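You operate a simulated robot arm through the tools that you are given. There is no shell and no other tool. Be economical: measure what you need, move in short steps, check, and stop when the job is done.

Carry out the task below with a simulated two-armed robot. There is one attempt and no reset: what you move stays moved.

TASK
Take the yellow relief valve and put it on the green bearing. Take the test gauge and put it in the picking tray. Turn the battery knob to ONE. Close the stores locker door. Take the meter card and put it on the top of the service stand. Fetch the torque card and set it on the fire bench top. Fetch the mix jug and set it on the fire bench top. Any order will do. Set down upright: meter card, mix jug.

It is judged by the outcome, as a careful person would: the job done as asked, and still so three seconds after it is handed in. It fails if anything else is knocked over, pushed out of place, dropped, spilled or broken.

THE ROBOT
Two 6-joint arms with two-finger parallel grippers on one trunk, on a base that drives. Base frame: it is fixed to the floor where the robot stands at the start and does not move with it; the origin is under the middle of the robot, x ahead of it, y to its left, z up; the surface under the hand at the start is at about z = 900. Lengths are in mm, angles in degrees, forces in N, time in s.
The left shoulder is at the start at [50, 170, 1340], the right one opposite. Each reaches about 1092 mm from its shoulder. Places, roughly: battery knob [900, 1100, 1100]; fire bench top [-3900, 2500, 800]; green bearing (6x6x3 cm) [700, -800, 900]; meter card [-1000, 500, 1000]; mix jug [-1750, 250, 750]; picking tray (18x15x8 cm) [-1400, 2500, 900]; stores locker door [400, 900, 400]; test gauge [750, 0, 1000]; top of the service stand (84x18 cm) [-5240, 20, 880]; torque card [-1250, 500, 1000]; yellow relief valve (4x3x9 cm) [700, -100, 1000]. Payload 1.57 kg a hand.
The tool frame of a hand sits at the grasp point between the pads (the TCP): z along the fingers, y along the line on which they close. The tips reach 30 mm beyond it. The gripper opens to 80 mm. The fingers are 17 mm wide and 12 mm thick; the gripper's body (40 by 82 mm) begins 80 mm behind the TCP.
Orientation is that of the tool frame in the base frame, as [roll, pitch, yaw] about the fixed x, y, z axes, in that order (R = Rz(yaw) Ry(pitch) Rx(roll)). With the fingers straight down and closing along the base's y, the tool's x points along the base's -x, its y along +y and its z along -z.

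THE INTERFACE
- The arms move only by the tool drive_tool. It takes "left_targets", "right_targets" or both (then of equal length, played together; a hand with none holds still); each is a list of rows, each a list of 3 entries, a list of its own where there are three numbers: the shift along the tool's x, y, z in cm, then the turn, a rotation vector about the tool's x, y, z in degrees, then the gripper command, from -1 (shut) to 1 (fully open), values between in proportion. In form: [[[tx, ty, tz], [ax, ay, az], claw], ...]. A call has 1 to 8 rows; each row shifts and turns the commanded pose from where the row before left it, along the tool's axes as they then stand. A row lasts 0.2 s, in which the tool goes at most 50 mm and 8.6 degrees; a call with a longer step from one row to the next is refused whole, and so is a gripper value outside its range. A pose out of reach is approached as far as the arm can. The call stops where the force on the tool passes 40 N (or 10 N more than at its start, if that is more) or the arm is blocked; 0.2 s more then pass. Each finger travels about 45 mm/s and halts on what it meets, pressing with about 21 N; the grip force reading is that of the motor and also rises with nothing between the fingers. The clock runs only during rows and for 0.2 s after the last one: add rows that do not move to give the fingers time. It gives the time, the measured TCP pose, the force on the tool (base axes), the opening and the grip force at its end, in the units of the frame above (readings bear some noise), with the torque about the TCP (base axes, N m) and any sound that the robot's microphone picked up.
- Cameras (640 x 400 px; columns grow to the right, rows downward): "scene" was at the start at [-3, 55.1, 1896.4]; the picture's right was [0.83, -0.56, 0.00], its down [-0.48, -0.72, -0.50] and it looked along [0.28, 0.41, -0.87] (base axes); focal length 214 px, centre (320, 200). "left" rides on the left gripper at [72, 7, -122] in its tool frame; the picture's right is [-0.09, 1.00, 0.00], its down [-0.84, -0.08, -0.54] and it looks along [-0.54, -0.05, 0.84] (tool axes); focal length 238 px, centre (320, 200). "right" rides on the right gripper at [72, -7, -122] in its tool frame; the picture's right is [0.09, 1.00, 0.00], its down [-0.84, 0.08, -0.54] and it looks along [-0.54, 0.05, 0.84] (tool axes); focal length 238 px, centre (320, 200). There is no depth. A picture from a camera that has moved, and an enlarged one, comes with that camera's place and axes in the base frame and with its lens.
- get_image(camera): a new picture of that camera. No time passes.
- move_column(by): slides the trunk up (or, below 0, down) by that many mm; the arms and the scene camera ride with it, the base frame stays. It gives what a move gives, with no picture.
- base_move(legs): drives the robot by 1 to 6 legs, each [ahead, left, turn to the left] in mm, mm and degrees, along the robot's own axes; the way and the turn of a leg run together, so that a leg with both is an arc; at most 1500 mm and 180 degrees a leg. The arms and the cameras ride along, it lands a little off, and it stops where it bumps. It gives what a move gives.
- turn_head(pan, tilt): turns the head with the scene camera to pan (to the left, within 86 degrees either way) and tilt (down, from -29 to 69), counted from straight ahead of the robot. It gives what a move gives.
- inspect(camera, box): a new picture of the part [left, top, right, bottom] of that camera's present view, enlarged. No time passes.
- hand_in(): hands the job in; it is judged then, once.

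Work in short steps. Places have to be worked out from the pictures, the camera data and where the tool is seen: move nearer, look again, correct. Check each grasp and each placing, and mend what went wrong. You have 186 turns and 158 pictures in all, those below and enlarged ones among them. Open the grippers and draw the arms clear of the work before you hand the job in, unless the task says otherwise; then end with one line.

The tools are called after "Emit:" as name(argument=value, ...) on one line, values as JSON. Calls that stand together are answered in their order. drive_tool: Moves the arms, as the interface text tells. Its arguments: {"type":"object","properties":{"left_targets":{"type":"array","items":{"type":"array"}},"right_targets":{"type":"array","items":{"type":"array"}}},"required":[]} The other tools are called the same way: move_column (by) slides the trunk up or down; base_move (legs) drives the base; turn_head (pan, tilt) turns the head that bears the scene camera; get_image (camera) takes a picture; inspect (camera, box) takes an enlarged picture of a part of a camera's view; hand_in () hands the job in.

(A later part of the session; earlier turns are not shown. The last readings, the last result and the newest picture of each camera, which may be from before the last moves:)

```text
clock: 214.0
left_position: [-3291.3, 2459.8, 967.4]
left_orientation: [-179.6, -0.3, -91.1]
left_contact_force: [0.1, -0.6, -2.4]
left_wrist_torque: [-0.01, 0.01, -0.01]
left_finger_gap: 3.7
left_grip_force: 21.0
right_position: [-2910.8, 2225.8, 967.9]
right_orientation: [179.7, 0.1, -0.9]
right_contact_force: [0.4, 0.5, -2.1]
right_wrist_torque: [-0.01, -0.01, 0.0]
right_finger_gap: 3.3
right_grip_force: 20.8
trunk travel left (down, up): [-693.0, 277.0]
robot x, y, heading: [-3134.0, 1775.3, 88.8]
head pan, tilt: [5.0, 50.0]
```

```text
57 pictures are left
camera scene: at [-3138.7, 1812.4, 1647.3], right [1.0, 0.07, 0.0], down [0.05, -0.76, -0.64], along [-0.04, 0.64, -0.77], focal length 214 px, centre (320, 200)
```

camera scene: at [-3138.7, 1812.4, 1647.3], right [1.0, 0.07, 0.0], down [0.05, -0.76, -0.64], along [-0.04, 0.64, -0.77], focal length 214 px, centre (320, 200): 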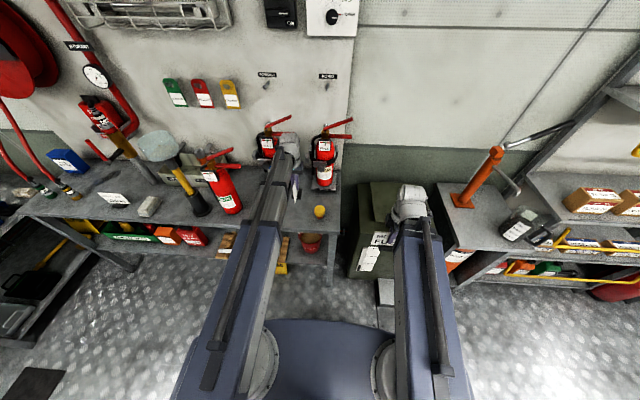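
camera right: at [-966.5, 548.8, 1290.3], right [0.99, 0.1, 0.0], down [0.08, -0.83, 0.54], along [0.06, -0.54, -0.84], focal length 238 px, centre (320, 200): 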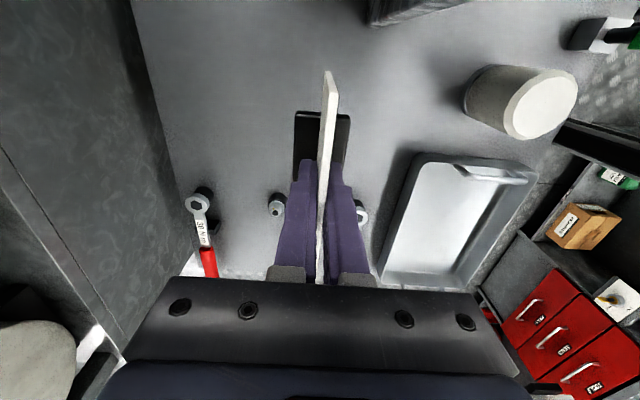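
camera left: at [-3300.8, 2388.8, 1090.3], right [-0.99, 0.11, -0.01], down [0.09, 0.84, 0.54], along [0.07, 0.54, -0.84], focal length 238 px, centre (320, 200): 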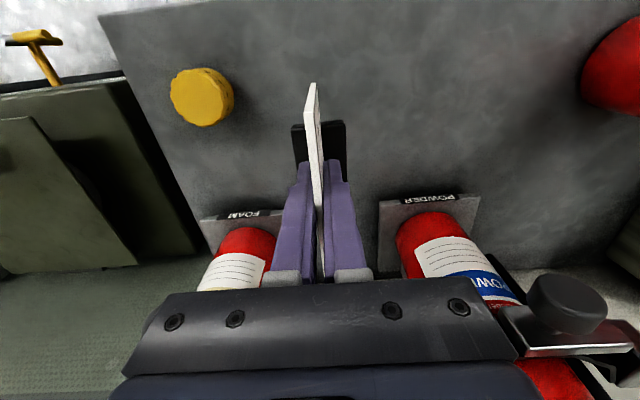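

Clear. Lower 55 mm, then small steps watching force.

Emit:
move_column(by=-55)

Emit:
move_column(by=-8)

Emit:
inspect(camera="left", box=[200, 50, 440, 250])

```text
clock: 214.9
left_position: [-3291.9, 2459.3, 911.5]
left_orientation: [-179.6, -0.2, -91.1]
left_contact_force: [0.0, -0.4, -0.8]
left_wrist_torque: [-0.03, 0.01, -0.02]
left_finger_gap: 3.7
left_grip_force: 21.5
right_position: [-2909.8, 2226.8, 913.6]
right_orientation: [179.9, 0.2, -1.0]
right_contact_force: [0.3, 0.5, -1.0]
right_wrist_torque: [0.02, 0.0, 0.0]
right_finger_gap: 3.7
right_grip_force: 20.7
trunk travel left (down, up): [-638.0, 332.0]
robot x, y, heading: [-3133.5, 1776.8, 88.9]
head pan, tilt: [5.0, 50.0]
```

```text
clock: 215.5
left_position: [-3292.3, 2460.7, 905.2]
left_orientation: [-179.7, -0.2, -91.2]
left_contact_force: [1.4, 0.9, -1.0]
left_wrist_torque: [-0.05, 0.02, -0.01]
left_finger_gap: 3.6
left_grip_force: 20.7
right_position: [-2909.8, 2225.7, 904.8]
right_orientation: [179.8, 0.1, -0.9]
right_contact_force: [0.7, 0.2, -0.5]
right_wrist_torque: [-0.04, 0.05, -0.01]
right_finger_gap: 3.7
right_grip_force: 21.3
trunk travel left (down, up): [-630.0, 340.0]
robot x, y, heading: [-3132.9, 1777.6, 88.9]
head pan, tilt: [5.0, 50.0]
```

```text
2.00 times, centred on (320, 150) of left
camera zoom: at [-3300.8, 2388.8, 1027.2], right [-0.99, 0.11, -0.01], down [0.09, 0.84, 0.54], along [0.07, 0.54, -0.84], focal length 477 px, centre (320, 300)
```

zoom: 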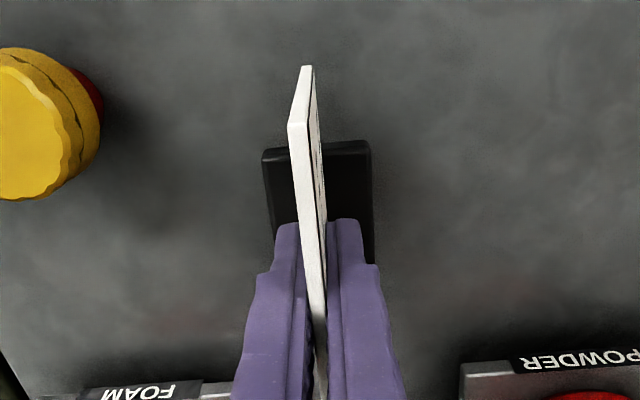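

Not in contact yet. Continue in small steps.

Emit:
move_column(by=-8)

Emit:
move_column(by=-8)

Emit:
move_column(by=-7)

```text
clock: 216.1
left_position: [-3292.6, 2460.6, 895.9]
left_orientation: [-179.6, -0.3, -91.2]
left_contact_force: [0.6, 0.9, -1.2]
left_wrist_torque: [-0.01, -0.02, -0.03]
left_finger_gap: 3.7
left_grip_force: 21.4
right_position: [-2910.0, 2226.4, 897.3]
right_orientation: [179.9, 0.0, -1.0]
right_contact_force: [0.6, 0.4, -0.8]
right_wrist_torque: [-0.03, -0.01, -0.01]
right_finger_gap: 3.7
right_grip_force: 22.2
trunk travel left (down, up): [-622.0, 348.0]
robot x, y, heading: [-3134.4, 1777.2, 89.2]
head pan, tilt: [5.0, 50.0]
```

```text
clock: 216.6
left_position: [-3291.8, 2459.7, 889.0]
left_orientation: [-179.6, -0.2, -91.1]
left_contact_force: [-0.3, 0.0, -1.2]
left_wrist_torque: [0.02, -0.04, 0.0]
left_finger_gap: 3.4
left_grip_force: 20.4
right_position: [-2910.3, 2226.2, 889.0]
right_orientation: [179.8, 0.1, -1.0]
right_contact_force: [-0.5, -0.9, -1.3]
right_wrist_torque: [0.03, 0.0, 0.02]
right_finger_gap: 3.6
right_grip_force: 20.7
trunk travel left (down, up): [-614.0, 356.0]
robot x, y, heading: [-3133.1, 1770.0, 89.3]
head pan, tilt: [5.0, 50.0]
```

```text
clock: 217.2
left_position: [-3291.3, 2459.9, 881.9]
left_orientation: [-179.5, -0.2, -91.1]
left_contact_force: [0.0, 0.2, -1.2]
left_wrist_torque: [0.0, 0.0, -0.02]
left_finger_gap: 3.6
left_grip_force: 21.5
right_position: [-2909.9, 2226.2, 881.9]
right_orientation: [179.9, 0.0, -0.9]
right_contact_force: [1.2, 0.1, -1.3]
right_wrist_torque: [-0.03, 0.01, 0.0]
right_finger_gap: 3.5
right_grip_force: 21.0
trunk travel left (down, up): [-607.0, 363.0]
robot x, y, heading: [-3131.3, 1774.0, 89.0]
head pan, tilt: [5.0, 50.0]
```

Still free; continue lowering.

Emit:
move_column(by=-7)

Emit:
move_column(by=-7)

Emit:
inspect(camera="left", box=[200, 50, 440, 250])

```text
clock: 217.8
left_position: [-3291.8, 2460.3, 876.6]
left_orientation: [-179.5, -0.1, -91.1]
left_contact_force: [-1.5, 1.7, 15.9]
left_wrist_torque: [0.12, 0.44, -0.05]
left_finger_gap: 3.8
left_grip_force: 21.0
right_position: [-2911.1, 2226.2, 874.9]
right_orientation: [179.8, 0.2, -1.0]
right_contact_force: [-0.3, -0.8, -0.2]
right_wrist_torque: [-0.01, -0.03, -0.04]
right_finger_gap: 3.8
right_grip_force: 20.6
trunk travel left (down, up): [-600.0, 370.0]
robot x, y, heading: [-3134.0, 1773.9, 89.0]
head pan, tilt: [5.0, 50.0]
```

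```text
clock: 218.3
left_position: [-3291.5, 2459.4, 868.1]
left_orientation: [-179.5, -0.2, -91.0]
left_contact_force: [-2.1, -1.6, 9.9]
left_wrist_torque: [-0.04, 0.42, 0.04]
left_finger_gap: 3.5
left_grip_force: 20.7
right_position: [-2910.9, 2226.2, 868.0]
right_orientation: [179.8, 0.1, -1.0]
right_contact_force: [-0.3, -0.6, 0.0]
right_wrist_torque: [0.01, -0.01, 0.01]
right_finger_gap: 3.7
right_grip_force: 21.3
trunk travel left (down, up): [-593.0, 377.0]
robot x, y, heading: [-3134.6, 1777.1, 89.0]
head pan, tilt: [5.0, 50.0]
```

```text
2.00 times, centred on (320, 150) of left
camera zoom: at [-3301.0, 2387.7, 990.6], right [-0.99, 0.11, -0.01], down [0.09, 0.84, 0.54], along [0.07, 0.54, -0.84], focal length 477 px, centre (320, 300)
```

zoom: 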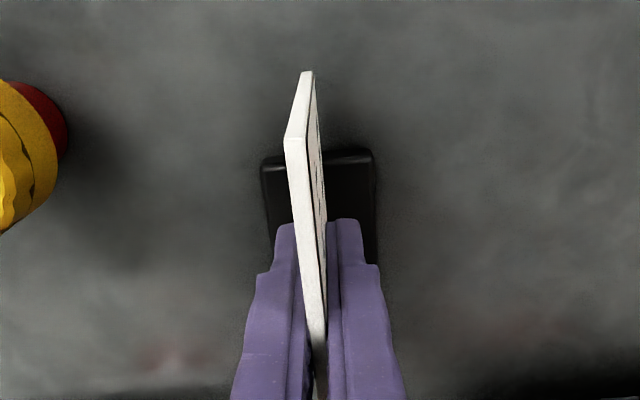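

Contact at TCP ≈877; the foot rests on the bench. I release and rise.

Emit:
drive_tool(left_targets=[[[0, 0, 0], [0, 0, 0], -0.7], [[0, 0, 0], [0, 0, 0], -0.3], [[0, 0, 0], [0, 0, 0], 0], [[0, 0, 0], [0, 0, 0], 0.2], [[0, 0, 0], [0, 0, 0], 0.2]])

Emit:
move_column(by=120)

Emit:
get_image(camera="left")

```text
clock: 219.5
left_position: [-3291.1, 2458.9, 868.3]
left_orientation: [-179.5, -0.2, -91.1]
left_contact_force: [-0.1, 0.2, -0.4]
left_wrist_torque: [-0.01, 0.0, 0.02]
left_finger_gap: 48.2
left_grip_force: 0.0
right_position: [-2910.9, 2225.4, 867.4]
right_orientation: [179.9, 0.2, -0.9]
right_contact_force: [0.0, -0.6, -0.8]
right_wrist_torque: [0.02, 0.02, -0.04]
right_finger_gap: 3.4
right_grip_force: 21.4
trunk travel left (down, up): [-593.0, 377.0]
robot x, y, heading: [-3132.9, 1775.3, 89.0]
head pan, tilt: [5.0, 50.0]
```

```text
clock: 221.0
left_position: [-3291.3, 2461.1, 987.6]
left_orientation: [-179.6, -0.2, -91.2]
left_contact_force: [0.6, -0.7, -0.3]
left_wrist_torque: [0.0, 0.01, -0.04]
left_finger_gap: 48.0
left_grip_force: 0.1
right_position: [-2909.6, 2226.6, 988.0]
right_orientation: [179.8, 0.0, -1.1]
right_contact_force: [-0.5, 0.6, -1.3]
right_wrist_torque: [-0.04, 0.01, 0.04]
right_finger_gap: 3.8
right_grip_force: 20.5
trunk travel left (down, up): [-713.0, 257.0]
robot x, y, heading: [-3134.3, 1773.6, 89.1]
head pan, tilt: [5.0, 50.0]
```

```text
54 pictures are left
camera left: at [-3300.8, 2388.9, 1110.1], right [-0.99, 0.11, -0.01], down [0.09, 0.84, 0.54], along [0.07, 0.54, -0.84], focal length 238 px, centre (320, 200)
```

left: 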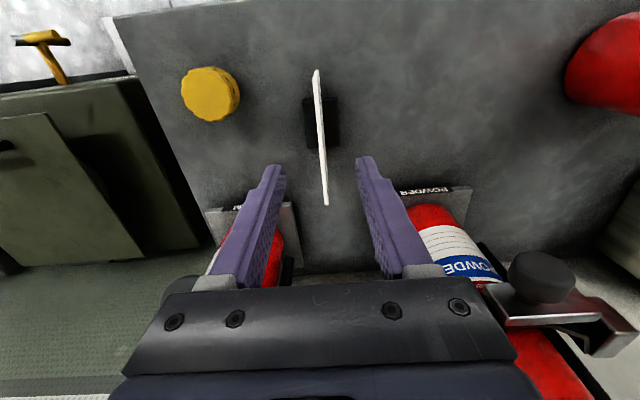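

Torque card stands on the bench. I retract, raise, turn left to face west, and look toward the service stand.

Emit:
drive_tool(left_targets=[[[4.4, 0, 0], [0, 0, 0], 0.2], [[4.4, 0, 0], [0, 0, 0], 0.2], [[4.4, 0, 0], [0, 0, 0], 0.2], [[4.4, 0, 0], [0, 0, 0], 0.2], [[4.4, 0, 0], [0, 0, 0], 0.2]])

Emit:
move_column(by=180)

Emit:
base_move(legs=[[-120, 0, 0], [0, 0, 91]])

Emit:
turn_head(pan=30, tilt=25)

Emit:
get_image(camera="scene")

```text
clock: 222.2
left_position: [-3295.9, 2237.5, 987.9]
left_orientation: [-179.6, -0.2, -91.1]
left_contact_force: [0.3, -0.1, -0.3]
left_wrist_torque: [-0.03, -0.01, -0.01]
left_finger_gap: 48.0
left_grip_force: 0.0
right_position: [-2909.9, 2226.6, 987.9]
right_orientation: [179.8, 0.1, -1.0]
right_contact_force: [0.0, 0.6, -0.6]
right_wrist_torque: [0.0, 0.01, -0.03]
right_finger_gap: 3.5
right_grip_force: 20.7
trunk travel left (down, up): [-713.0, 257.0]
robot x, y, heading: [-3132.6, 1773.2, 89.0]
head pan, tilt: [5.0, 50.0]
```

```text
clock: 224.2
left_position: [-3294.4, 2238.9, 1166.6]
left_orientation: [-179.6, -0.2, -91.0]
left_contact_force: [0.3, 0.4, 0.6]
left_wrist_torque: [0.0, 0.01, -0.02]
left_finger_gap: 48.0
left_grip_force: 0.1
right_position: [-2909.9, 2227.0, 1168.0]
right_orientation: [179.8, 0.1, -1.0]
right_contact_force: [0.3, -0.9, -1.3]
right_wrist_torque: [0.0, 0.01, -0.02]
right_finger_gap: 3.9
right_grip_force: 21.2
trunk travel left (down, up): [-893.0, 77.0]
robot x, y, heading: [-3136.0, 1770.6, 88.8]
head pan, tilt: [5.0, 50.0]
```

```text
clock: 229.2
left_position: [-3600.6, 1498.2, 1168.5]
left_orientation: [-179.7, -0.3, -1.8]
left_contact_force: [0.1, 0.2, 0.1]
left_wrist_torque: [0.02, 0.05, 0.03]
left_finger_gap: 48.0
left_grip_force: 0.1
right_position: [-3582.9, 1884.9, 1167.5]
right_orientation: [179.8, 0.1, 88.3]
right_contact_force: [-0.5, 0.1, -1.6]
right_wrist_torque: [0.01, 0.02, -0.06]
right_finger_gap: 3.7
right_grip_force: 20.8
trunk travel left (down, up): [-893.0, 77.0]
robot x, y, heading: [-3133.2, 1654.0, 178.4]
head pan, tilt: [5.0, 50.0]
```

```text
clock: 230.1
left_position: [-3600.0, 1498.6, 1167.6]
left_orientation: [-179.5, -0.2, -1.9]
left_contact_force: [0.2, -0.2, 0.7]
left_wrist_torque: [-0.01, 0.0, 0.01]
left_finger_gap: 47.9
left_grip_force: 0.0
right_position: [-3583.0, 1884.0, 1167.5]
right_orientation: [179.8, 0.1, 88.3]
right_contact_force: [-0.1, -0.5, -0.9]
right_wrist_torque: [-0.01, -0.01, 0.01]
right_finger_gap: 3.6
right_grip_force: 20.9
trunk travel left (down, up): [-893.0, 77.0]
robot x, y, heading: [-3135.6, 1658.5, 178.4]
head pan, tilt: [30.0, 25.0]
```

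```text
53 pictures are left
camera scene: at [-3176.0, 1610.6, 1884.6], right [-0.47, 0.88, 0.0], down [0.37, 0.2, -0.91], along [-0.8, -0.43, -0.42], focal length 214 px, centre (320, 200)
```

scene: 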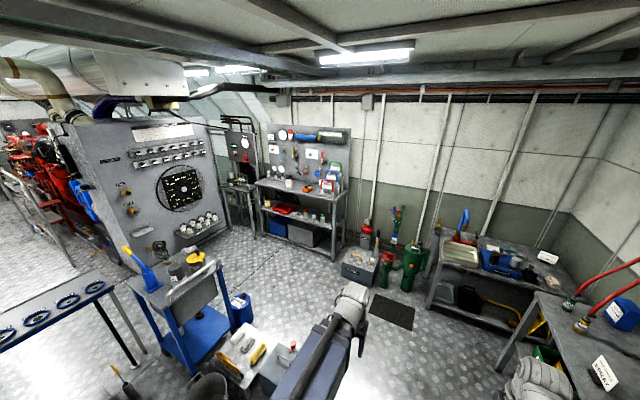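

The service stand is the pegboard bench at the far wall. Zoom on its top.

Emit:
inspect(camera="scene", box=[240, 110, 370, 260])

```text
2.67 times, centred on (305, 185) of scene
camera zoom: at [-3176.0, 1610.6, 1884.6], right [-0.47, 0.88, 0.0], down [0.37, 0.2, -0.91], along [-0.8, -0.43, -0.42], focal length 572 px, centre (360, 240)
```

zoom: 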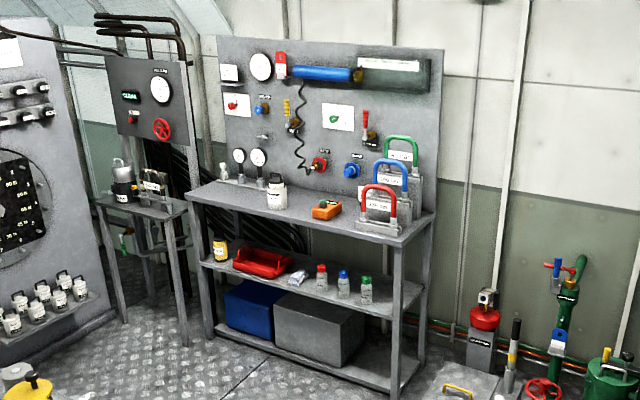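

Free spot on the stand's top at about (−5220,−150), left of the white bottle. I drive west to x≈−4540, then strafe left to y≈−250.

Emit:
base_move(legs=[[1405, 0, 1.5], [0, 950, 0], [0, 950, 0]])

Emit:
turn_head(pan=-5, tilt=50)

Emit:
get_image(camera="scene")

```text
clock: 246.3
left_position: [-5006.2, -390.4, 1167.7]
left_orientation: [-179.6, -0.2, 0.4]
left_contact_force: [-0.6, -0.1, 0.1]
left_wrist_torque: [0.02, -0.04, -0.03]
left_finger_gap: 48.1
left_grip_force: 0.1
right_position: [-5003.3, -4.2, 1168.3]
right_orientation: [179.8, 0.1, 90.5]
right_contact_force: [0.0, -0.1, -1.2]
right_wrist_torque: [0.0, -0.03, 0.03]
right_finger_gap: 3.6
right_grip_force: 20.8
trunk travel left (down, up): [-893.0, 77.0]
robot x, y, heading: [-4550.5, -215.9, -179.7]
head pan, tilt: [30.0, 25.0]
```

```text
clock: 247.3
left_position: [-5005.9, -390.1, 1167.2]
left_orientation: [-179.7, -0.2, 0.4]
left_contact_force: [-0.1, -0.5, 0.4]
left_wrist_torque: [0.03, -0.01, 0.02]
left_finger_gap: 47.8
left_grip_force: 0.1
right_position: [-5002.5, -3.9, 1167.1]
right_orientation: [179.6, 0.1, 90.5]
right_contact_force: [-0.7, -0.1, -1.0]
right_wrist_torque: [0.0, 0.0, -0.01]
right_finger_gap: 3.8
right_grip_force: 21.4
trunk travel left (down, up): [-893.0, 77.0]
robot x, y, heading: [-4544.6, -215.1, -179.6]
head pan, tilt: [-5.0, 50.0]
```

```text
51 pictures are left
camera scene: at [-4583.5, -209.4, 1847.3], right [0.08, 1.0, 0.0], down [0.76, -0.06, -0.64], along [-0.64, 0.05, -0.77], focal length 214 px, centre (320, 200)
```

scene: 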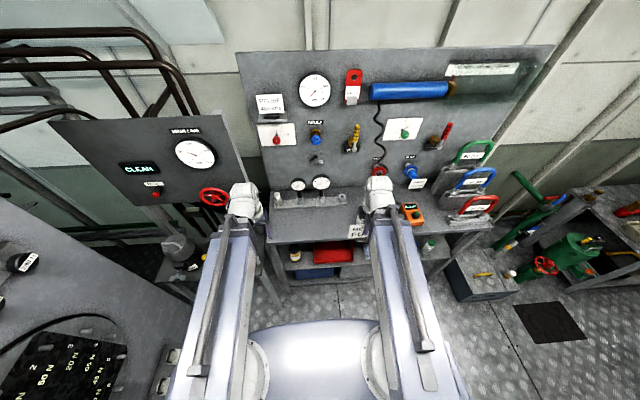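

I look with the right camera at the stand top.

Emit:
get_image(camera="right")

Emit:
get_image(camera="left")

```text
50 pictures are left
camera right: at [-5010.6, 67.7, 1290.4], right [0.99, 0.1, 0.0], down [0.08, -0.83, 0.54], along [0.06, -0.54, -0.84], focal length 238 px, centre (320, 200)
```

right: 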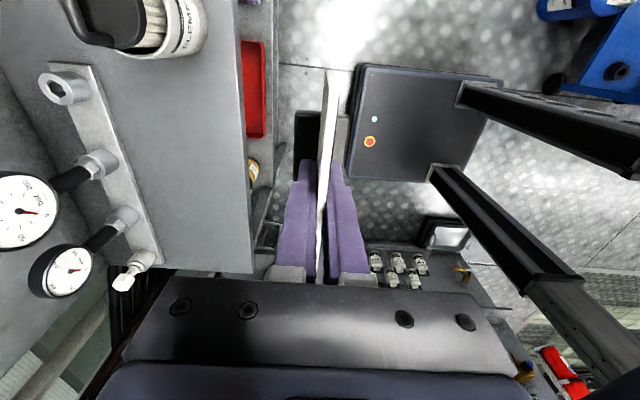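

```text
49 pictures are left
camera left: at [-4934.3, -396.7, 1290.3], right [-0.09, -1.0, -0.01], down [-0.84, 0.07, 0.54], along [-0.54, 0.05, -0.84], focal length 238 px, centre (320, 200)
```

left: 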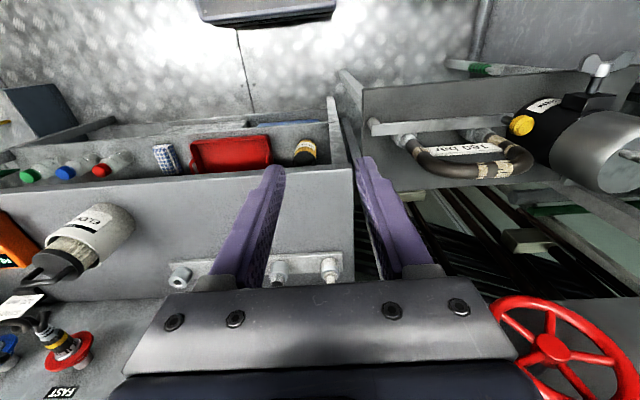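

Free area confirmed; I carry the METER card to (−5225,−150) and lower 150 mm.

Emit:
drive_tool(right_targets=[[[-2.43, -3.7, 0], [0, 0, 0], -1], [[-2.43, -3.7, 0], [0, 0, 0], -1], [[-2.43, -3.7, 0], [0, 0, 0], -1], [[-2.43, -3.7, 0], [0, 0, 0], -1], [[-2.43, -3.7, 0], [0, 0, 0], -1], [[-2.43, -3.7, 0], [0, 0, 0], -1]])

Emit:
move_column(by=-150)

Emit:
get_image(camera="right")

```text
clock: 248.7
left_position: [-5005.9, -388.9, 1167.4]
left_orientation: [-179.5, -0.3, 0.3]
left_contact_force: [-0.6, 0.1, 0.2]
left_wrist_torque: [0.0, 0.03, 0.0]
left_finger_gap: 47.9
left_grip_force: 0.1
right_position: [-5225.4, -151.2, 1167.1]
right_orientation: [179.7, 0.1, 90.4]
right_contact_force: [-0.3, -0.3, -1.4]
right_wrist_torque: [0.02, -0.01, 0.01]
right_finger_gap: 3.7
right_grip_force: 20.9
trunk travel left (down, up): [-893.0, 77.0]
robot x, y, heading: [-4546.6, -217.8, -179.4]
head pan, tilt: [-5.0, 50.0]
```

```text
clock: 250.5
left_position: [-5006.0, -389.5, 1017.8]
left_orientation: [-179.6, -0.3, 0.4]
left_contact_force: [0.4, 0.1, -0.1]
left_wrist_torque: [-0.01, 0.02, -0.01]
left_finger_gap: 48.0
left_grip_force: 0.1
right_position: [-5223.2, -152.2, 1017.7]
right_orientation: [179.8, 0.1, 90.5]
right_contact_force: [0.8, 0.1, -1.2]
right_wrist_torque: [0.02, 0.02, 0.0]
right_finger_gap: 3.5
right_grip_force: 21.0
trunk travel left (down, up): [-743.0, 227.0]
robot x, y, heading: [-4547.3, -216.1, -179.4]
head pan, tilt: [-5.0, 50.0]
```

```text
48 pictures are left
camera right: at [-5231.4, -78.9, 1140.5], right [0.99, 0.1, 0.0], down [0.08, -0.83, 0.54], along [0.06, -0.54, -0.84], focal length 238 px, centre (320, 200)
```

right: 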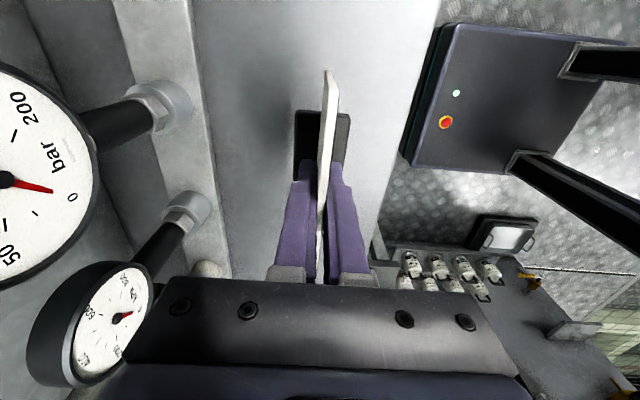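

Position fine. Lowering toward contact in small steps.

Emit:
move_column(by=-25)

Emit:
move_column(by=-7)

Emit:
move_column(by=-7)

Emit:
move_column(by=-6)

```text
clock: 251.2
left_position: [-5006.1, -390.2, 992.5]
left_orientation: [-179.6, -0.2, 0.3]
left_contact_force: [0.0, 0.0, -0.7]
left_wrist_torque: [0.02, 0.04, 0.03]
left_finger_gap: 47.8
left_grip_force: 0.0
right_position: [-5223.2, -151.5, 993.1]
right_orientation: [179.8, 0.1, 90.5]
right_contact_force: [0.8, -0.1, -0.8]
right_wrist_torque: [-0.02, 0.03, -0.02]
right_finger_gap: 3.6
right_grip_force: 20.6
trunk travel left (down, up): [-718.0, 252.0]
robot x, y, heading: [-4546.3, -212.1, -179.8]
head pan, tilt: [-5.0, 50.0]
```

```text
clock: 251.7
left_position: [-5005.9, -390.4, 985.7]
left_orientation: [-179.6, -0.2, 0.4]
left_contact_force: [0.0, 0.7, -0.2]
left_wrist_torque: [0.02, 0.0, -0.01]
left_finger_gap: 47.9
left_grip_force: 0.0
right_position: [-5224.3, -151.7, 984.9]
right_orientation: [179.8, 0.1, 90.4]
right_contact_force: [0.5, 0.1, -0.9]
right_wrist_torque: [-0.03, 0.03, 0.0]
right_finger_gap: 3.6
right_grip_force: 21.3
trunk travel left (down, up): [-711.0, 259.0]
robot x, y, heading: [-4544.7, -214.7, -179.7]
head pan, tilt: [-5.0, 50.0]
```

```text
clock: 252.3
left_position: [-5004.9, -390.5, 978.5]
left_orientation: [-179.6, -0.2, 0.4]
left_contact_force: [-0.3, -0.5, 0.8]
left_wrist_torque: [-0.02, 0.03, -0.02]
left_finger_gap: 48.1
left_grip_force: 0.1
right_position: [-5223.5, -152.2, 978.6]
right_orientation: [179.8, 0.1, 90.6]
right_contact_force: [-0.3, 0.7, -1.3]
right_wrist_torque: [0.0, 0.0, -0.03]
right_finger_gap: 3.8
right_grip_force: 20.6
trunk travel left (down, up): [-704.0, 266.0]
robot x, y, heading: [-4547.9, -215.1, -179.7]
head pan, tilt: [-5.0, 50.0]
```

```text
clock: 252.8
left_position: [-5006.0, -389.9, 973.3]
left_orientation: [-179.6, -0.1, 0.3]
left_contact_force: [0.5, 0.3, 0.0]
left_wrist_torque: [-0.01, -0.03, 0.02]
left_finger_gap: 47.9
left_grip_force: 0.0
right_position: [-5224.2, -151.4, 972.2]
right_orientation: [179.8, 0.1, 90.5]
right_contact_force: [-0.6, 0.5, -1.7]
right_wrist_torque: [0.02, -0.01, 0.01]
right_finger_gap: 3.8
right_grip_force: 20.9
trunk travel left (down, up): [-698.0, 272.0]
robot x, y, heading: [-4544.9, -212.9, -179.6]
head pan, tilt: [-5.0, 50.0]
```

Not yet in contact; continue.

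Emit:
move_column(by=-6)

Emit:
move_column(by=-6)

Emit:
move_column(by=-5)

Emit:
inspect(camera="right", box=[200, 50, 440, 250])

```text
clock: 253.4
left_position: [-5006.2, -390.6, 966.8]
left_orientation: [-179.6, -0.2, 0.4]
left_contact_force: [0.4, -0.3, -0.9]
left_wrist_torque: [-0.02, 0.0, -0.03]
left_finger_gap: 48.0
left_grip_force: 0.1
right_position: [-5223.6, -151.9, 967.3]
right_orientation: [179.9, 0.1, 90.5]
right_contact_force: [0.4, -0.5, -1.0]
right_wrist_torque: [-0.02, 0.0, 0.01]
right_finger_gap: 3.7
right_grip_force: 21.3
trunk travel left (down, up): [-692.0, 278.0]
robot x, y, heading: [-4547.7, -216.7, -179.4]
head pan, tilt: [-5.0, 50.0]
```

```text
clock: 253.9
left_position: [-5006.3, -390.0, 959.6]
left_orientation: [-179.6, -0.2, 0.4]
left_contact_force: [0.2, 0.2, -0.1]
left_wrist_torque: [0.0, 0.0, -0.03]
left_finger_gap: 48.1
left_grip_force: 0.0
right_position: [-5223.7, -151.1, 960.3]
right_orientation: [179.8, 0.1, 90.5]
right_contact_force: [-0.1, 0.0, -0.4]
right_wrist_torque: [0.01, 0.01, 0.0]
right_finger_gap: 3.8
right_grip_force: 21.0
trunk travel left (down, up): [-686.0, 284.0]
robot x, y, heading: [-4546.4, -214.8, -179.7]
head pan, tilt: [-5.0, 50.0]
```

```text
clock: 254.5
left_position: [-5003.2, -389.7, 956.5]
left_orientation: [-179.6, -0.2, 0.4]
left_contact_force: [0.1, -1.0, -0.2]
left_wrist_torque: [0.01, -0.01, -0.02]
left_finger_gap: 48.1
left_grip_force: 0.0
right_position: [-5224.0, -151.5, 956.9]
right_orientation: [179.8, 0.1, 90.3]
right_contact_force: [-3.5, 1.1, 16.7]
right_wrist_torque: [0.0, 0.38, 0.06]
right_finger_gap: 3.9
right_grip_force: 21.2
trunk travel left (down, up): [-681.0, 289.0]
robot x, y, heading: [-4547.0, -212.8, -179.4]
head pan, tilt: [-5.0, 50.0]
```

```text
2.00 times, centred on (320, 150) of right
camera zoom: at [-5231.1, -79.0, 1079.3], right [0.99, 0.1, 0.0], down [0.08, -0.83, 0.54], along [0.06, -0.54, -0.84], focal length 477 px, centre (320, 300)
```

zoom: 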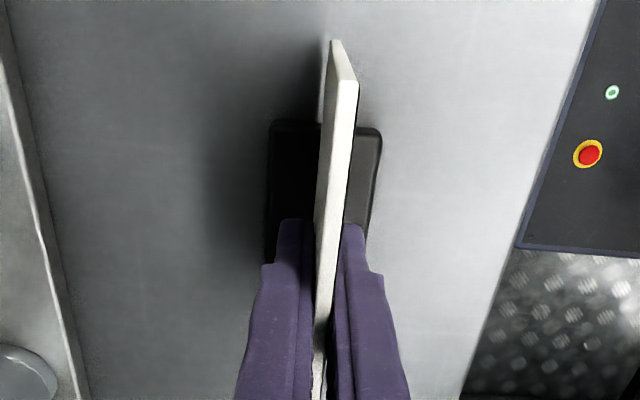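

Contact (16.7 N). Release slowly and rise.

Emit:
drive_tool(right_targets=[[[0, 0, 0], [0, 0, 0], -0.8], [[0, 0, 0], [0, 0, 0], -0.5], [[0, 0, 0], [0, 0, 0], -0.2], [[0, 0, 0], [0, 0, 0], 0.2], [[0, 0, 0], [0, 0, 0], 0.2]])

Emit:
move_column(by=150)

Emit:
get_image(camera="right")

```text
clock: 255.7
left_position: [-5005.4, -390.7, 956.0]
left_orientation: [-179.6, -0.2, 0.4]
left_contact_force: [0.4, 0.0, 0.3]
left_wrist_torque: [-0.02, 0.04, -0.02]
left_finger_gap: 48.1
left_grip_force: 0.1
right_position: [-5222.9, -152.5, 956.1]
right_orientation: [179.8, 0.2, 90.4]
right_contact_force: [-0.5, -0.3, -0.6]
right_wrist_torque: [-0.02, 0.03, -0.03]
right_finger_gap: 47.9
right_grip_force: 0.0
trunk travel left (down, up): [-681.0, 289.0]
robot x, y, heading: [-4546.8, -216.6, -179.1]
head pan, tilt: [-5.0, 50.0]
```

```text
clock: 257.4
left_position: [-5005.8, -389.6, 1105.2]
left_orientation: [-179.6, -0.2, 0.4]
left_contact_force: [-0.3, -0.5, -0.3]
left_wrist_torque: [-0.01, 0.0, 0.01]
left_finger_gap: 48.1
left_grip_force: 0.1
right_position: [-5224.4, -151.6, 1105.8]
right_orientation: [179.6, 0.1, 90.5]
right_contact_force: [0.1, 0.7, 0.8]
right_wrist_torque: [0.0, -0.01, 0.0]
right_finger_gap: 48.0
right_grip_force: 0.0
trunk travel left (down, up): [-831.0, 139.0]
robot x, y, heading: [-4548.3, -216.5, -179.5]
head pan, tilt: [-5.0, 50.0]
```

```text
46 pictures are left
camera right: at [-5231.4, -79.0, 1228.3], right [0.99, 0.1, 0.0], down [0.08, -0.83, 0.54], along [0.06, -0.54, -0.84], focal length 238 px, centre (320, 200)
```

right: 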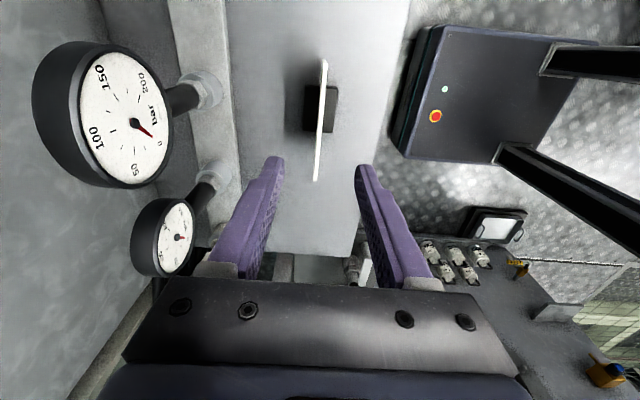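

METER card stands upright on the stand. I retract, and drive back east along the corridor, then turn to face south near the barrel rack to look for the jug.

Emit:
drive_tool(right_targets=[[[2.43, 3.7, 0], [0, 0, 0], 0.2], [[2.43, 3.7, 0], [0, 0, 0], 0.2], [[2.43, 3.7, 0], [0, 0, 0], 0.2], [[2.43, 3.7, 0], [0, 0, 0], 0.2], [[2.43, 3.7, 0], [0, 0, 0], 0.2], [[2.43, 3.7, 0], [0, 0, 0], 0.2]])

Emit:
base_move(legs=[[0, -950, 0], [0, -920, 0], [-1200, 0, 0], [-1200, 0, 0], [0, 0, 90]])

Emit:
turn_head(pan=25, tilt=35)

Emit:
get_image(camera="scene")

```text
clock: 258.8
left_position: [-5003.3, -388.8, 1105.5]
left_orientation: [-179.5, -0.3, 0.4]
left_contact_force: [0.3, 0.1, 0.1]
left_wrist_torque: [0.03, 0.03, 0.0]
left_finger_gap: 48.0
left_grip_force: 0.0
right_position: [-5001.6, -3.8, 1106.1]
right_orientation: [179.6, 0.3, 90.6]
right_contact_force: [0.5, 0.0, 0.3]
right_wrist_torque: [-0.03, 0.0, 0.0]
right_finger_gap: 47.9
right_grip_force: 0.0
trunk travel left (down, up): [-831.0, 139.0]
robot x, y, heading: [-4545.7, -214.0, -179.5]
head pan, tilt: [-5.0, 50.0]
```

```text
clock: 283.3
left_position: [-2026.7, 1320.8, 1105.9]
left_orientation: [-179.5, -0.2, 92.7]
left_contact_force: [-0.5, -0.6, 0.0]
left_wrist_torque: [0.01, -0.01, 0.02]
left_finger_gap: 48.2
left_grip_force: 0.0
right_position: [-2412.9, 1308.5, 1105.6]
right_orientation: [179.6, 0.1, -177.1]
right_contact_force: [-1.1, 0.0, 0.3]
right_wrist_torque: [0.01, -0.04, 0.02]
right_finger_gap: 48.1
right_grip_force: 0.1
trunk travel left (down, up): [-831.0, 139.0]
robot x, y, heading: [-2218.3, 1774.4, -86.9]
head pan, tilt: [-5.0, 50.0]
```

```text
clock: 284.3
left_position: [-2027.7, 1320.9, 1107.0]
left_orientation: [-179.6, -0.2, 92.8]
left_contact_force: [0.8, 0.4, -0.1]
left_wrist_torque: [0.02, -0.02, -0.01]
left_finger_gap: 47.9
left_grip_force: 0.0
right_position: [-2412.9, 1309.2, 1106.0]
right_orientation: [179.7, 0.1, -177.0]
right_contact_force: [0.3, -1.2, -0.5]
right_wrist_torque: [-0.01, 0.03, 0.03]
right_finger_gap: 47.9
right_grip_force: 0.2
trunk travel left (down, up): [-831.0, 139.0]
robot x, y, heading: [-2217.8, 1770.4, -86.7]
head pan, tilt: [25.0, 35.0]
```

```text
45 pictures are left
camera scene: at [-2181.2, 1733.9, 1806.9], right [-0.88, -0.47, 0.0], down [-0.27, 0.51, -0.82], along [0.38, -0.72, -0.57], focal length 214 px, centre (320, 200)
```

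scene: 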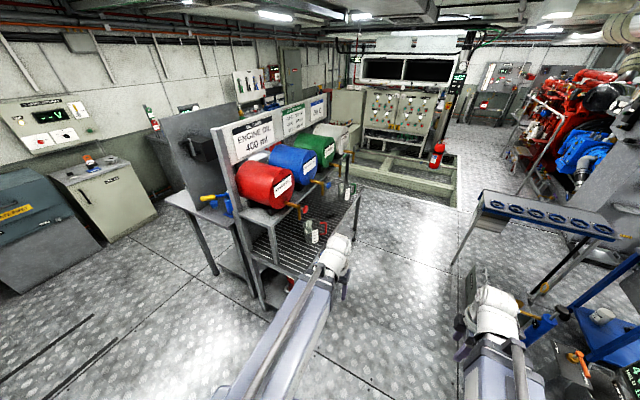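

The jugs are on the drip grate under the barrels. Zoom.

Emit:
inspect(camera="scene", box=[230, 140, 390, 290])

```text
2.67 times, centred on (310, 215) of scene
camera zoom: at [-2181.2, 1733.9, 1806.9], right [-0.88, -0.47, 0.0], down [-0.27, 0.51, -0.82], along [0.38, -0.72, -0.57], focal length 572 px, centre (347, 160)
```

zoom: 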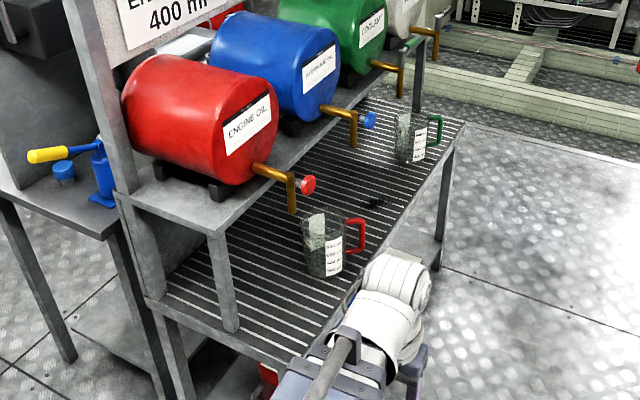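

I read the jug labels more closely.

Emit:
inspect(camera="scene", box=[322, 178, 352, 204])

Emit:
inspect(camera="scene", box=[298, 212, 332, 246])

```text
15.38 times, centred on (337, 191) of scene
camera zoom: at [-2181.2, 1733.9, 1806.9], right [-0.88, -0.47, 0.0], down [-0.27, 0.51, -0.82], along [0.38, -0.72, -0.57], focal length 3300 px, centre (58, 338)
```

zoom: 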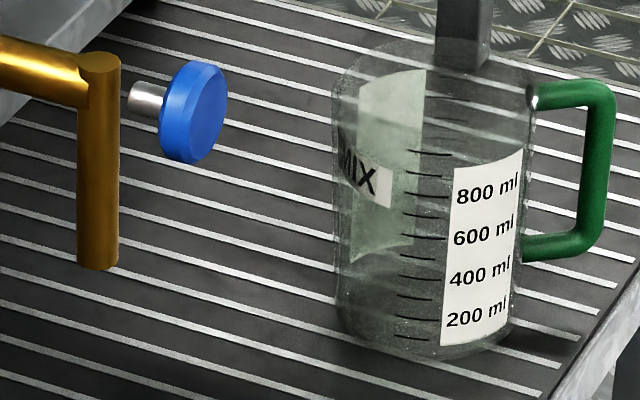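

```text
11.76 times, centred on (315, 229) of scene
camera zoom: at [-2181.2, 1733.9, 1806.9], right [-0.88, -0.47, 0.0], down [-0.27, 0.51, -0.82], along [0.38, -0.72, -0.57], focal length 2523 px, centre (379, -141)
```

zoom: 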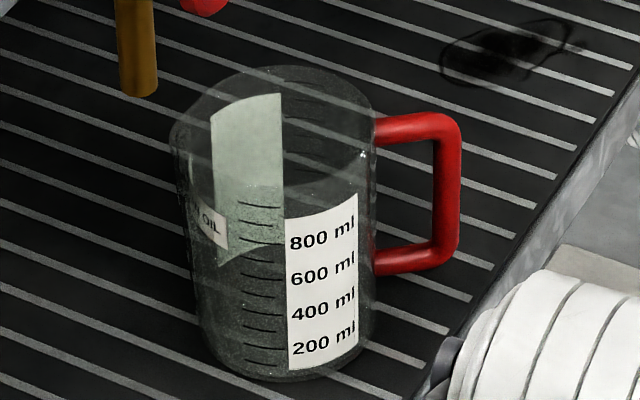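

The green-handled jug is MIX (≈(−1650,290)), wider than the gripper, so I'll grip its handle from above. I drive ~930 mm south to bring it in reach of the left arm.

Emit:
base_move(legs=[[930, 0, -3.2]])

Emit:
turn_head(pan=35, tilt=50)

Emit:
get_image(camera="scene")

Emit:
get_image(camera="left")

```text
clock: 289.1
left_position: [-2039.9, 378.9, 1106.6]
left_orientation: [-179.7, -0.2, 89.0]
left_contact_force: [-0.4, 0.3, 0.0]
left_wrist_torque: [0.0, 0.01, 0.01]
left_finger_gap: 47.6
left_grip_force: 0.1
right_position: [-2426.0, 390.2, 1105.7]
right_orientation: [179.7, 0.1, 179.2]
right_contact_force: [0.2, -0.6, 0.7]
right_wrist_torque: [-0.03, -0.04, -0.02]
right_finger_gap: 48.0
right_grip_force: 0.0
trunk travel left (down, up): [-831.0, 139.0]
robot x, y, heading: [-2207.2, 842.1, -90.9]
head pan, tilt: [25.0, 35.0]
```

```text
clock: 289.9
left_position: [-2039.1, 377.8, 1106.2]
left_orientation: [-179.6, -0.2, 89.1]
left_contact_force: [-0.7, -0.5, 0.4]
left_wrist_torque: [0.03, -0.01, -0.01]
left_finger_gap: 48.2
left_grip_force: 0.0
right_position: [-2425.8, 390.2, 1106.1]
right_orientation: [179.7, 0.1, 179.2]
right_contact_force: [0.4, 0.1, -0.3]
right_wrist_torque: [0.02, -0.01, 0.02]
right_finger_gap: 47.9
right_grip_force: 0.0
trunk travel left (down, up): [-831.0, 139.0]
robot x, y, heading: [-2204.8, 841.2, -90.7]
head pan, tilt: [35.0, 50.0]
```

```text
41 pictures are left
camera scene: at [-2160.1, 817.6, 1785.3], right [-0.83, -0.56, 0.0], down [-0.43, 0.63, -0.64], along [0.36, -0.53, -0.77], focal length 214 px, centre (320, 200)
```

scene: 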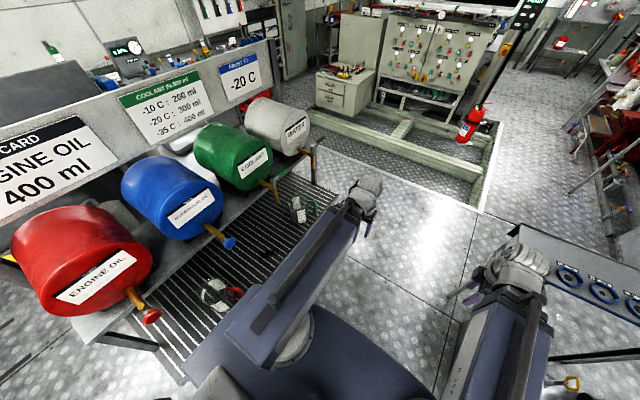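

```text
40 pictures are left
camera left: at [-2031.5, 450.4, 1228.3], right [0.99, -0.11, -0.01], down [-0.09, -0.84, 0.54], along [-0.06, -0.54, -0.84], focal length 238 px, centre (320, 200)
```

left: 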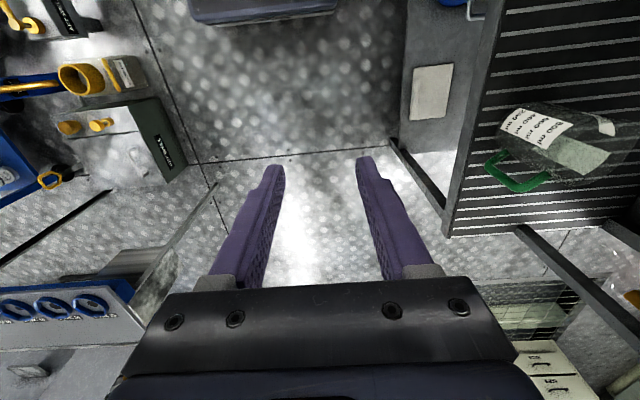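

Handle's upright bar solved at ≈(−1718,215), z 783–881, handle pointing (−0.9,−0.44) from the jug. I rotate the left hand so its fingers straddle the handle plane and approach above it.

Emit:
drive_tool(left_targets=[[[0, 0, 0], [0, 0, 8.5], 0.5], [[0, 0, 0], [0, 0, 8.5], 0.5], [[0, 0, 0], [0, 0, 8.5], 0.5], [[0, 0, 0], [0, 0, 8.5], 0.5], [[0, 0, 0], [0, 0, 8.5], 0.5], [[0, 0, 0], [0, 0, 8.5], 0.5], [[0, 0, 0], [0, 0, 8.5], 0.5], [[0, 0, 0], [0, 0, 3.5], 0.5]])

Emit:
drive_tool(left_targets=[[[2.73, 3.6, 0], [0, 0, 0], 0.5], [[2.73, 3.6, 0], [0, 0, 0], 0.5], [[2.73, 3.6, 0], [0, 0, 0], 0.5], [[2.73, 3.6, 0], [0, 0, 0], 0.5], [[2.73, 3.6, 0], [0, 0, 0], 0.5], [[2.0, 2.7, 0], [0, 0, 0], 0.5]])

Emit:
get_image(camera="left")

```text
clock: 291.7
left_position: [-2040.5, 380.9, 1106.6]
left_orientation: [-179.5, 0.3, 26.0]
left_contact_force: [0.1, -0.5, 0.5]
left_wrist_torque: [0.02, -0.01, 0.0]
left_finger_gap: 59.9
left_grip_force: 0.1
right_position: [-2425.4, 390.9, 1105.6]
right_orientation: [179.7, 0.1, 179.3]
right_contact_force: [0.2, 0.1, -0.5]
right_wrist_torque: [0.01, -0.01, 0.03]
right_finger_gap: 47.9
right_grip_force: 0.0
trunk travel left (down, up): [-831.0, 139.0]
robot x, y, heading: [-2205.7, 842.7, -90.7]
head pan, tilt: [35.0, 50.0]
```

```text
clock: 293.1
left_position: [-1804.8, 260.5, 1106.1]
left_orientation: [-179.6, 0.3, 26.1]
left_contact_force: [-0.3, 0.1, -0.5]
left_wrist_torque: [-0.02, 0.02, 0.03]
left_finger_gap: 60.0
left_grip_force: 0.0
right_position: [-2425.7, 391.3, 1105.9]
right_orientation: [179.7, 0.1, 179.2]
right_contact_force: [0.6, 0.7, 0.6]
right_wrist_torque: [0.0, 0.05, 0.0]
right_finger_gap: 48.1
right_grip_force: 0.1
trunk travel left (down, up): [-831.0, 139.0]
robot x, y, heading: [-2205.2, 843.0, -90.8]
head pan, tilt: [35.0, 50.0]
```

```text
39 pictures are left
camera left: at [-1737.3, 285.7, 1227.5], right [0.36, -0.93, -0.01], down [-0.78, -0.3, 0.55], along [-0.51, -0.19, -0.84], focal length 238 px, centre (320, 200)
```

left: 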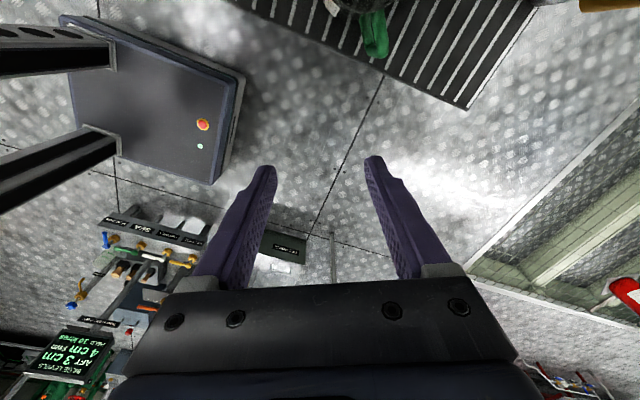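

Handle top corner confirmed at (−1721,217,881). I move above it and lower 150 mm for a check.

Emit:
drive_tool(left_targets=[[[2.13, 2.55, 0], [0, 0, 0], 0.5], [[2.13, 2.55, 0], [0, 0, 0], 0.5], [[2.13, 2.55, 0], [0, 0, 0], 0.5], [[0, 0, 0], [0, 0, 0], 0.5]])

Emit:
move_column(by=-150)

Emit:
get_image(camera="left")

```text
clock: 294.1
left_position: [-1717.7, 222.5, 1106.2]
left_orientation: [-179.5, 0.2, 26.1]
left_contact_force: [-0.6, -0.3, 0.2]
left_wrist_torque: [-0.05, -0.02, 0.03]
left_finger_gap: 60.0
left_grip_force: 0.0
left hand out of reach, approached as far as the arm can: row 3
right_position: [-2425.7, 390.6, 1105.2]
right_orientation: [179.6, 0.1, 179.2]
right_contact_force: [0.0, 0.4, -0.2]
right_wrist_torque: [0.01, -0.03, -0.01]
right_finger_gap: 48.1
right_grip_force: 0.0
trunk travel left (down, up): [-831.0, 139.0]
robot x, y, heading: [-2205.0, 841.9, -91.3]
head pan, tilt: [35.0, 50.0]
```

```text
clock: 295.9
left_position: [-1716.9, 222.3, 956.2]
left_orientation: [-179.6, 0.3, 26.1]
left_contact_force: [-0.5, -0.3, -0.3]
left_wrist_torque: [-0.03, 0.01, -0.01]
left_finger_gap: 59.6
left_grip_force: 0.2
right_position: [-2425.3, 389.8, 956.5]
right_orientation: [179.7, 0.3, 179.2]
right_contact_force: [-0.6, 0.2, -1.1]
right_wrist_torque: [-0.01, 0.02, -0.03]
right_finger_gap: 47.8
right_grip_force: 0.1
trunk travel left (down, up): [-681.0, 289.0]
robot x, y, heading: [-2206.5, 840.8, -90.6]
head pan, tilt: [35.0, 50.0]
```

```text
38 pictures are left
camera left: at [-1648.3, 248.4, 1077.8], right [0.36, -0.93, -0.01], down [-0.78, -0.3, 0.55], along [-0.51, -0.19, -0.84], focal length 238 px, centre (320, 200)
```

left: 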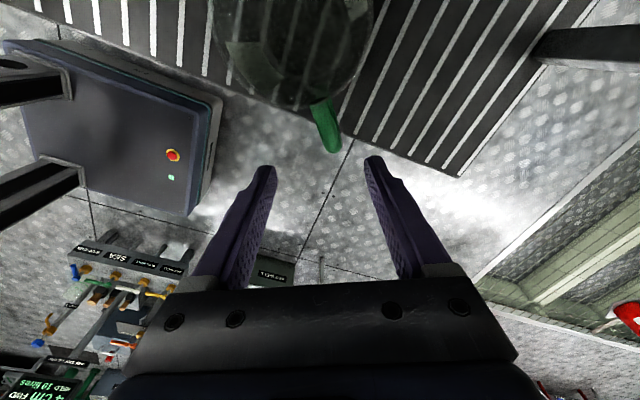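

Handle direction is a bit different (≈222°); I rotate the hand 16° to match, shift 6 mm, and lower 50 mm.

Emit:
drive_tool(left_targets=[[[0, 0, 0], [0, 0, -8], 0.5], [[0, 0, 0], [0, 0, -8], 0.5], [[0, 0.6, 0], [0, 0, 0], 0.5], [[0, 0, 0], [0, 0, 0], 0.5]])

Emit:
move_column(by=-30)

Emit:
get_image(camera="left")

```text
clock: 296.9
left_position: [-1711.8, 220.1, 955.3]
left_orientation: [-179.7, 0.1, 42.1]
left_contact_force: [-0.3, 0.0, -0.4]
left_wrist_torque: [-0.03, 0.01, 0.03]
left_finger_gap: 59.9
left_grip_force: 0.1
right_position: [-2425.4, 390.7, 955.2]
right_orientation: [179.7, 0.1, 179.2]
right_contact_force: [-0.1, 0.4, 0.5]
right_wrist_torque: [-0.02, -0.02, 0.0]
right_finger_gap: 47.9
right_grip_force: 0.1
trunk travel left (down, up): [-681.0, 289.0]
robot x, y, heading: [-2207.2, 840.0, -90.7]
head pan, tilt: [35.0, 50.0]
```

```text
clock: 297.6
left_position: [-1712.9, 219.1, 926.3]
left_orientation: [-179.6, 0.1, 42.1]
left_contact_force: [0.8, 0.1, 0.5]
left_wrist_torque: [-0.01, 0.0, 0.0]
left_finger_gap: 60.1
left_grip_force: 0.0
right_position: [-2426.9, 389.2, 925.7]
right_orientation: [179.7, 0.2, 179.2]
right_contact_force: [-0.9, -0.3, 0.2]
right_wrist_torque: [0.04, -0.04, -0.02]
right_finger_gap: 48.1
right_grip_force: 0.0
trunk travel left (down, up): [-651.0, 319.0]
robot x, y, heading: [-2201.7, 839.2, -90.8]
head pan, tilt: [35.0, 50.0]
```

```text
37 pictures are left
camera left: at [-1654.0, 262.3, 1047.9], right [0.6, -0.8, -0.01], down [-0.67, -0.51, 0.54], along [-0.44, -0.32, -0.84], focal length 238 px, centre (320, 200)
```

left: 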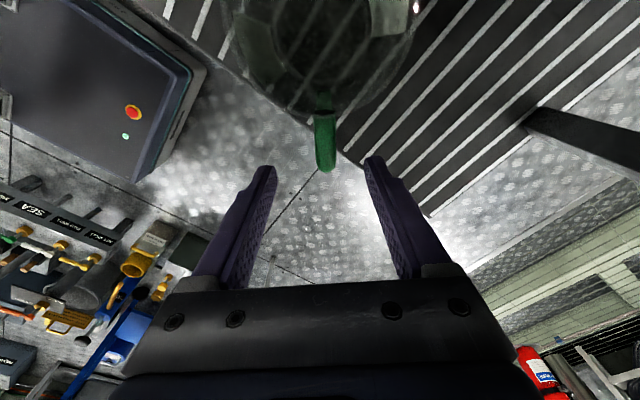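

Aligned. Lower 78 mm and close on the handle.

Emit:
move_column(by=-78)

Emit:
drive_tool(left_targets=[[[0, 0, 0], [0, 0, 0], 0], [[0, 0, 0], [0, 0, 0], -0.4], [[0, 0, 0], [0, 0, 0], -0.9], [[0, 0, 0], [0, 0, 0], -0.9], [[0, 0, 0], [0, 0, 0], -0.9], [[0, 0, 0], [0, 0, 0], -0.9]])

Emit:
get_image(camera="left")

```text
clock: 298.8
left_position: [-1712.9, 218.8, 847.5]
left_orientation: [-179.6, 0.1, 42.1]
left_contact_force: [0.4, -0.2, 0.7]
left_wrist_torque: [-0.01, -0.02, 0.02]
left_finger_gap: 60.0
left_grip_force: 0.0
right_position: [-2425.1, 390.1, 848.7]
right_orientation: [179.7, 0.1, 179.3]
right_contact_force: [0.3, -0.2, 0.1]
right_wrist_torque: [0.02, 0.0, 0.0]
right_finger_gap: 47.9
right_grip_force: 0.0
trunk travel left (down, up): [-573.0, 397.0]
robot x, y, heading: [-2203.3, 842.7, -90.8]
head pan, tilt: [35.0, 50.0]
```

```text
clock: 300.2
left_position: [-1711.1, 218.3, 848.2]
left_orientation: [-179.6, 0.2, 42.1]
left_contact_force: [1.0, 0.7, 2.0]
left_wrist_torque: [-0.04, -0.3, -0.04]
left_finger_gap: 15.5
left_grip_force: 21.1
right_position: [-2426.8, 389.9, 847.4]
right_orientation: [179.8, 0.1, 179.1]
right_contact_force: [0.1, -0.6, -0.2]
right_wrist_torque: [0.0, -0.01, 0.02]
right_finger_gap: 48.1
right_grip_force: 0.1
trunk travel left (down, up): [-573.0, 397.0]
robot x, y, heading: [-2204.9, 837.1, -90.9]
head pan, tilt: [35.0, 50.0]
```

```text
36 pictures are left
camera left: at [-1653.8, 262.3, 969.9], right [0.6, -0.8, -0.01], down [-0.67, -0.51, 0.54], along [-0.44, -0.32, -0.84], focal length 238 px, centre (320, 200)
```

left: 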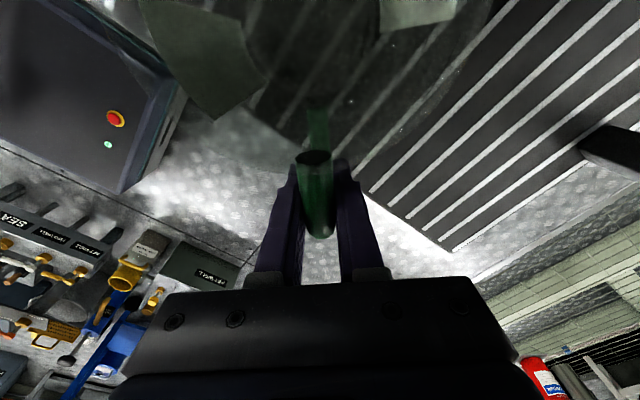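

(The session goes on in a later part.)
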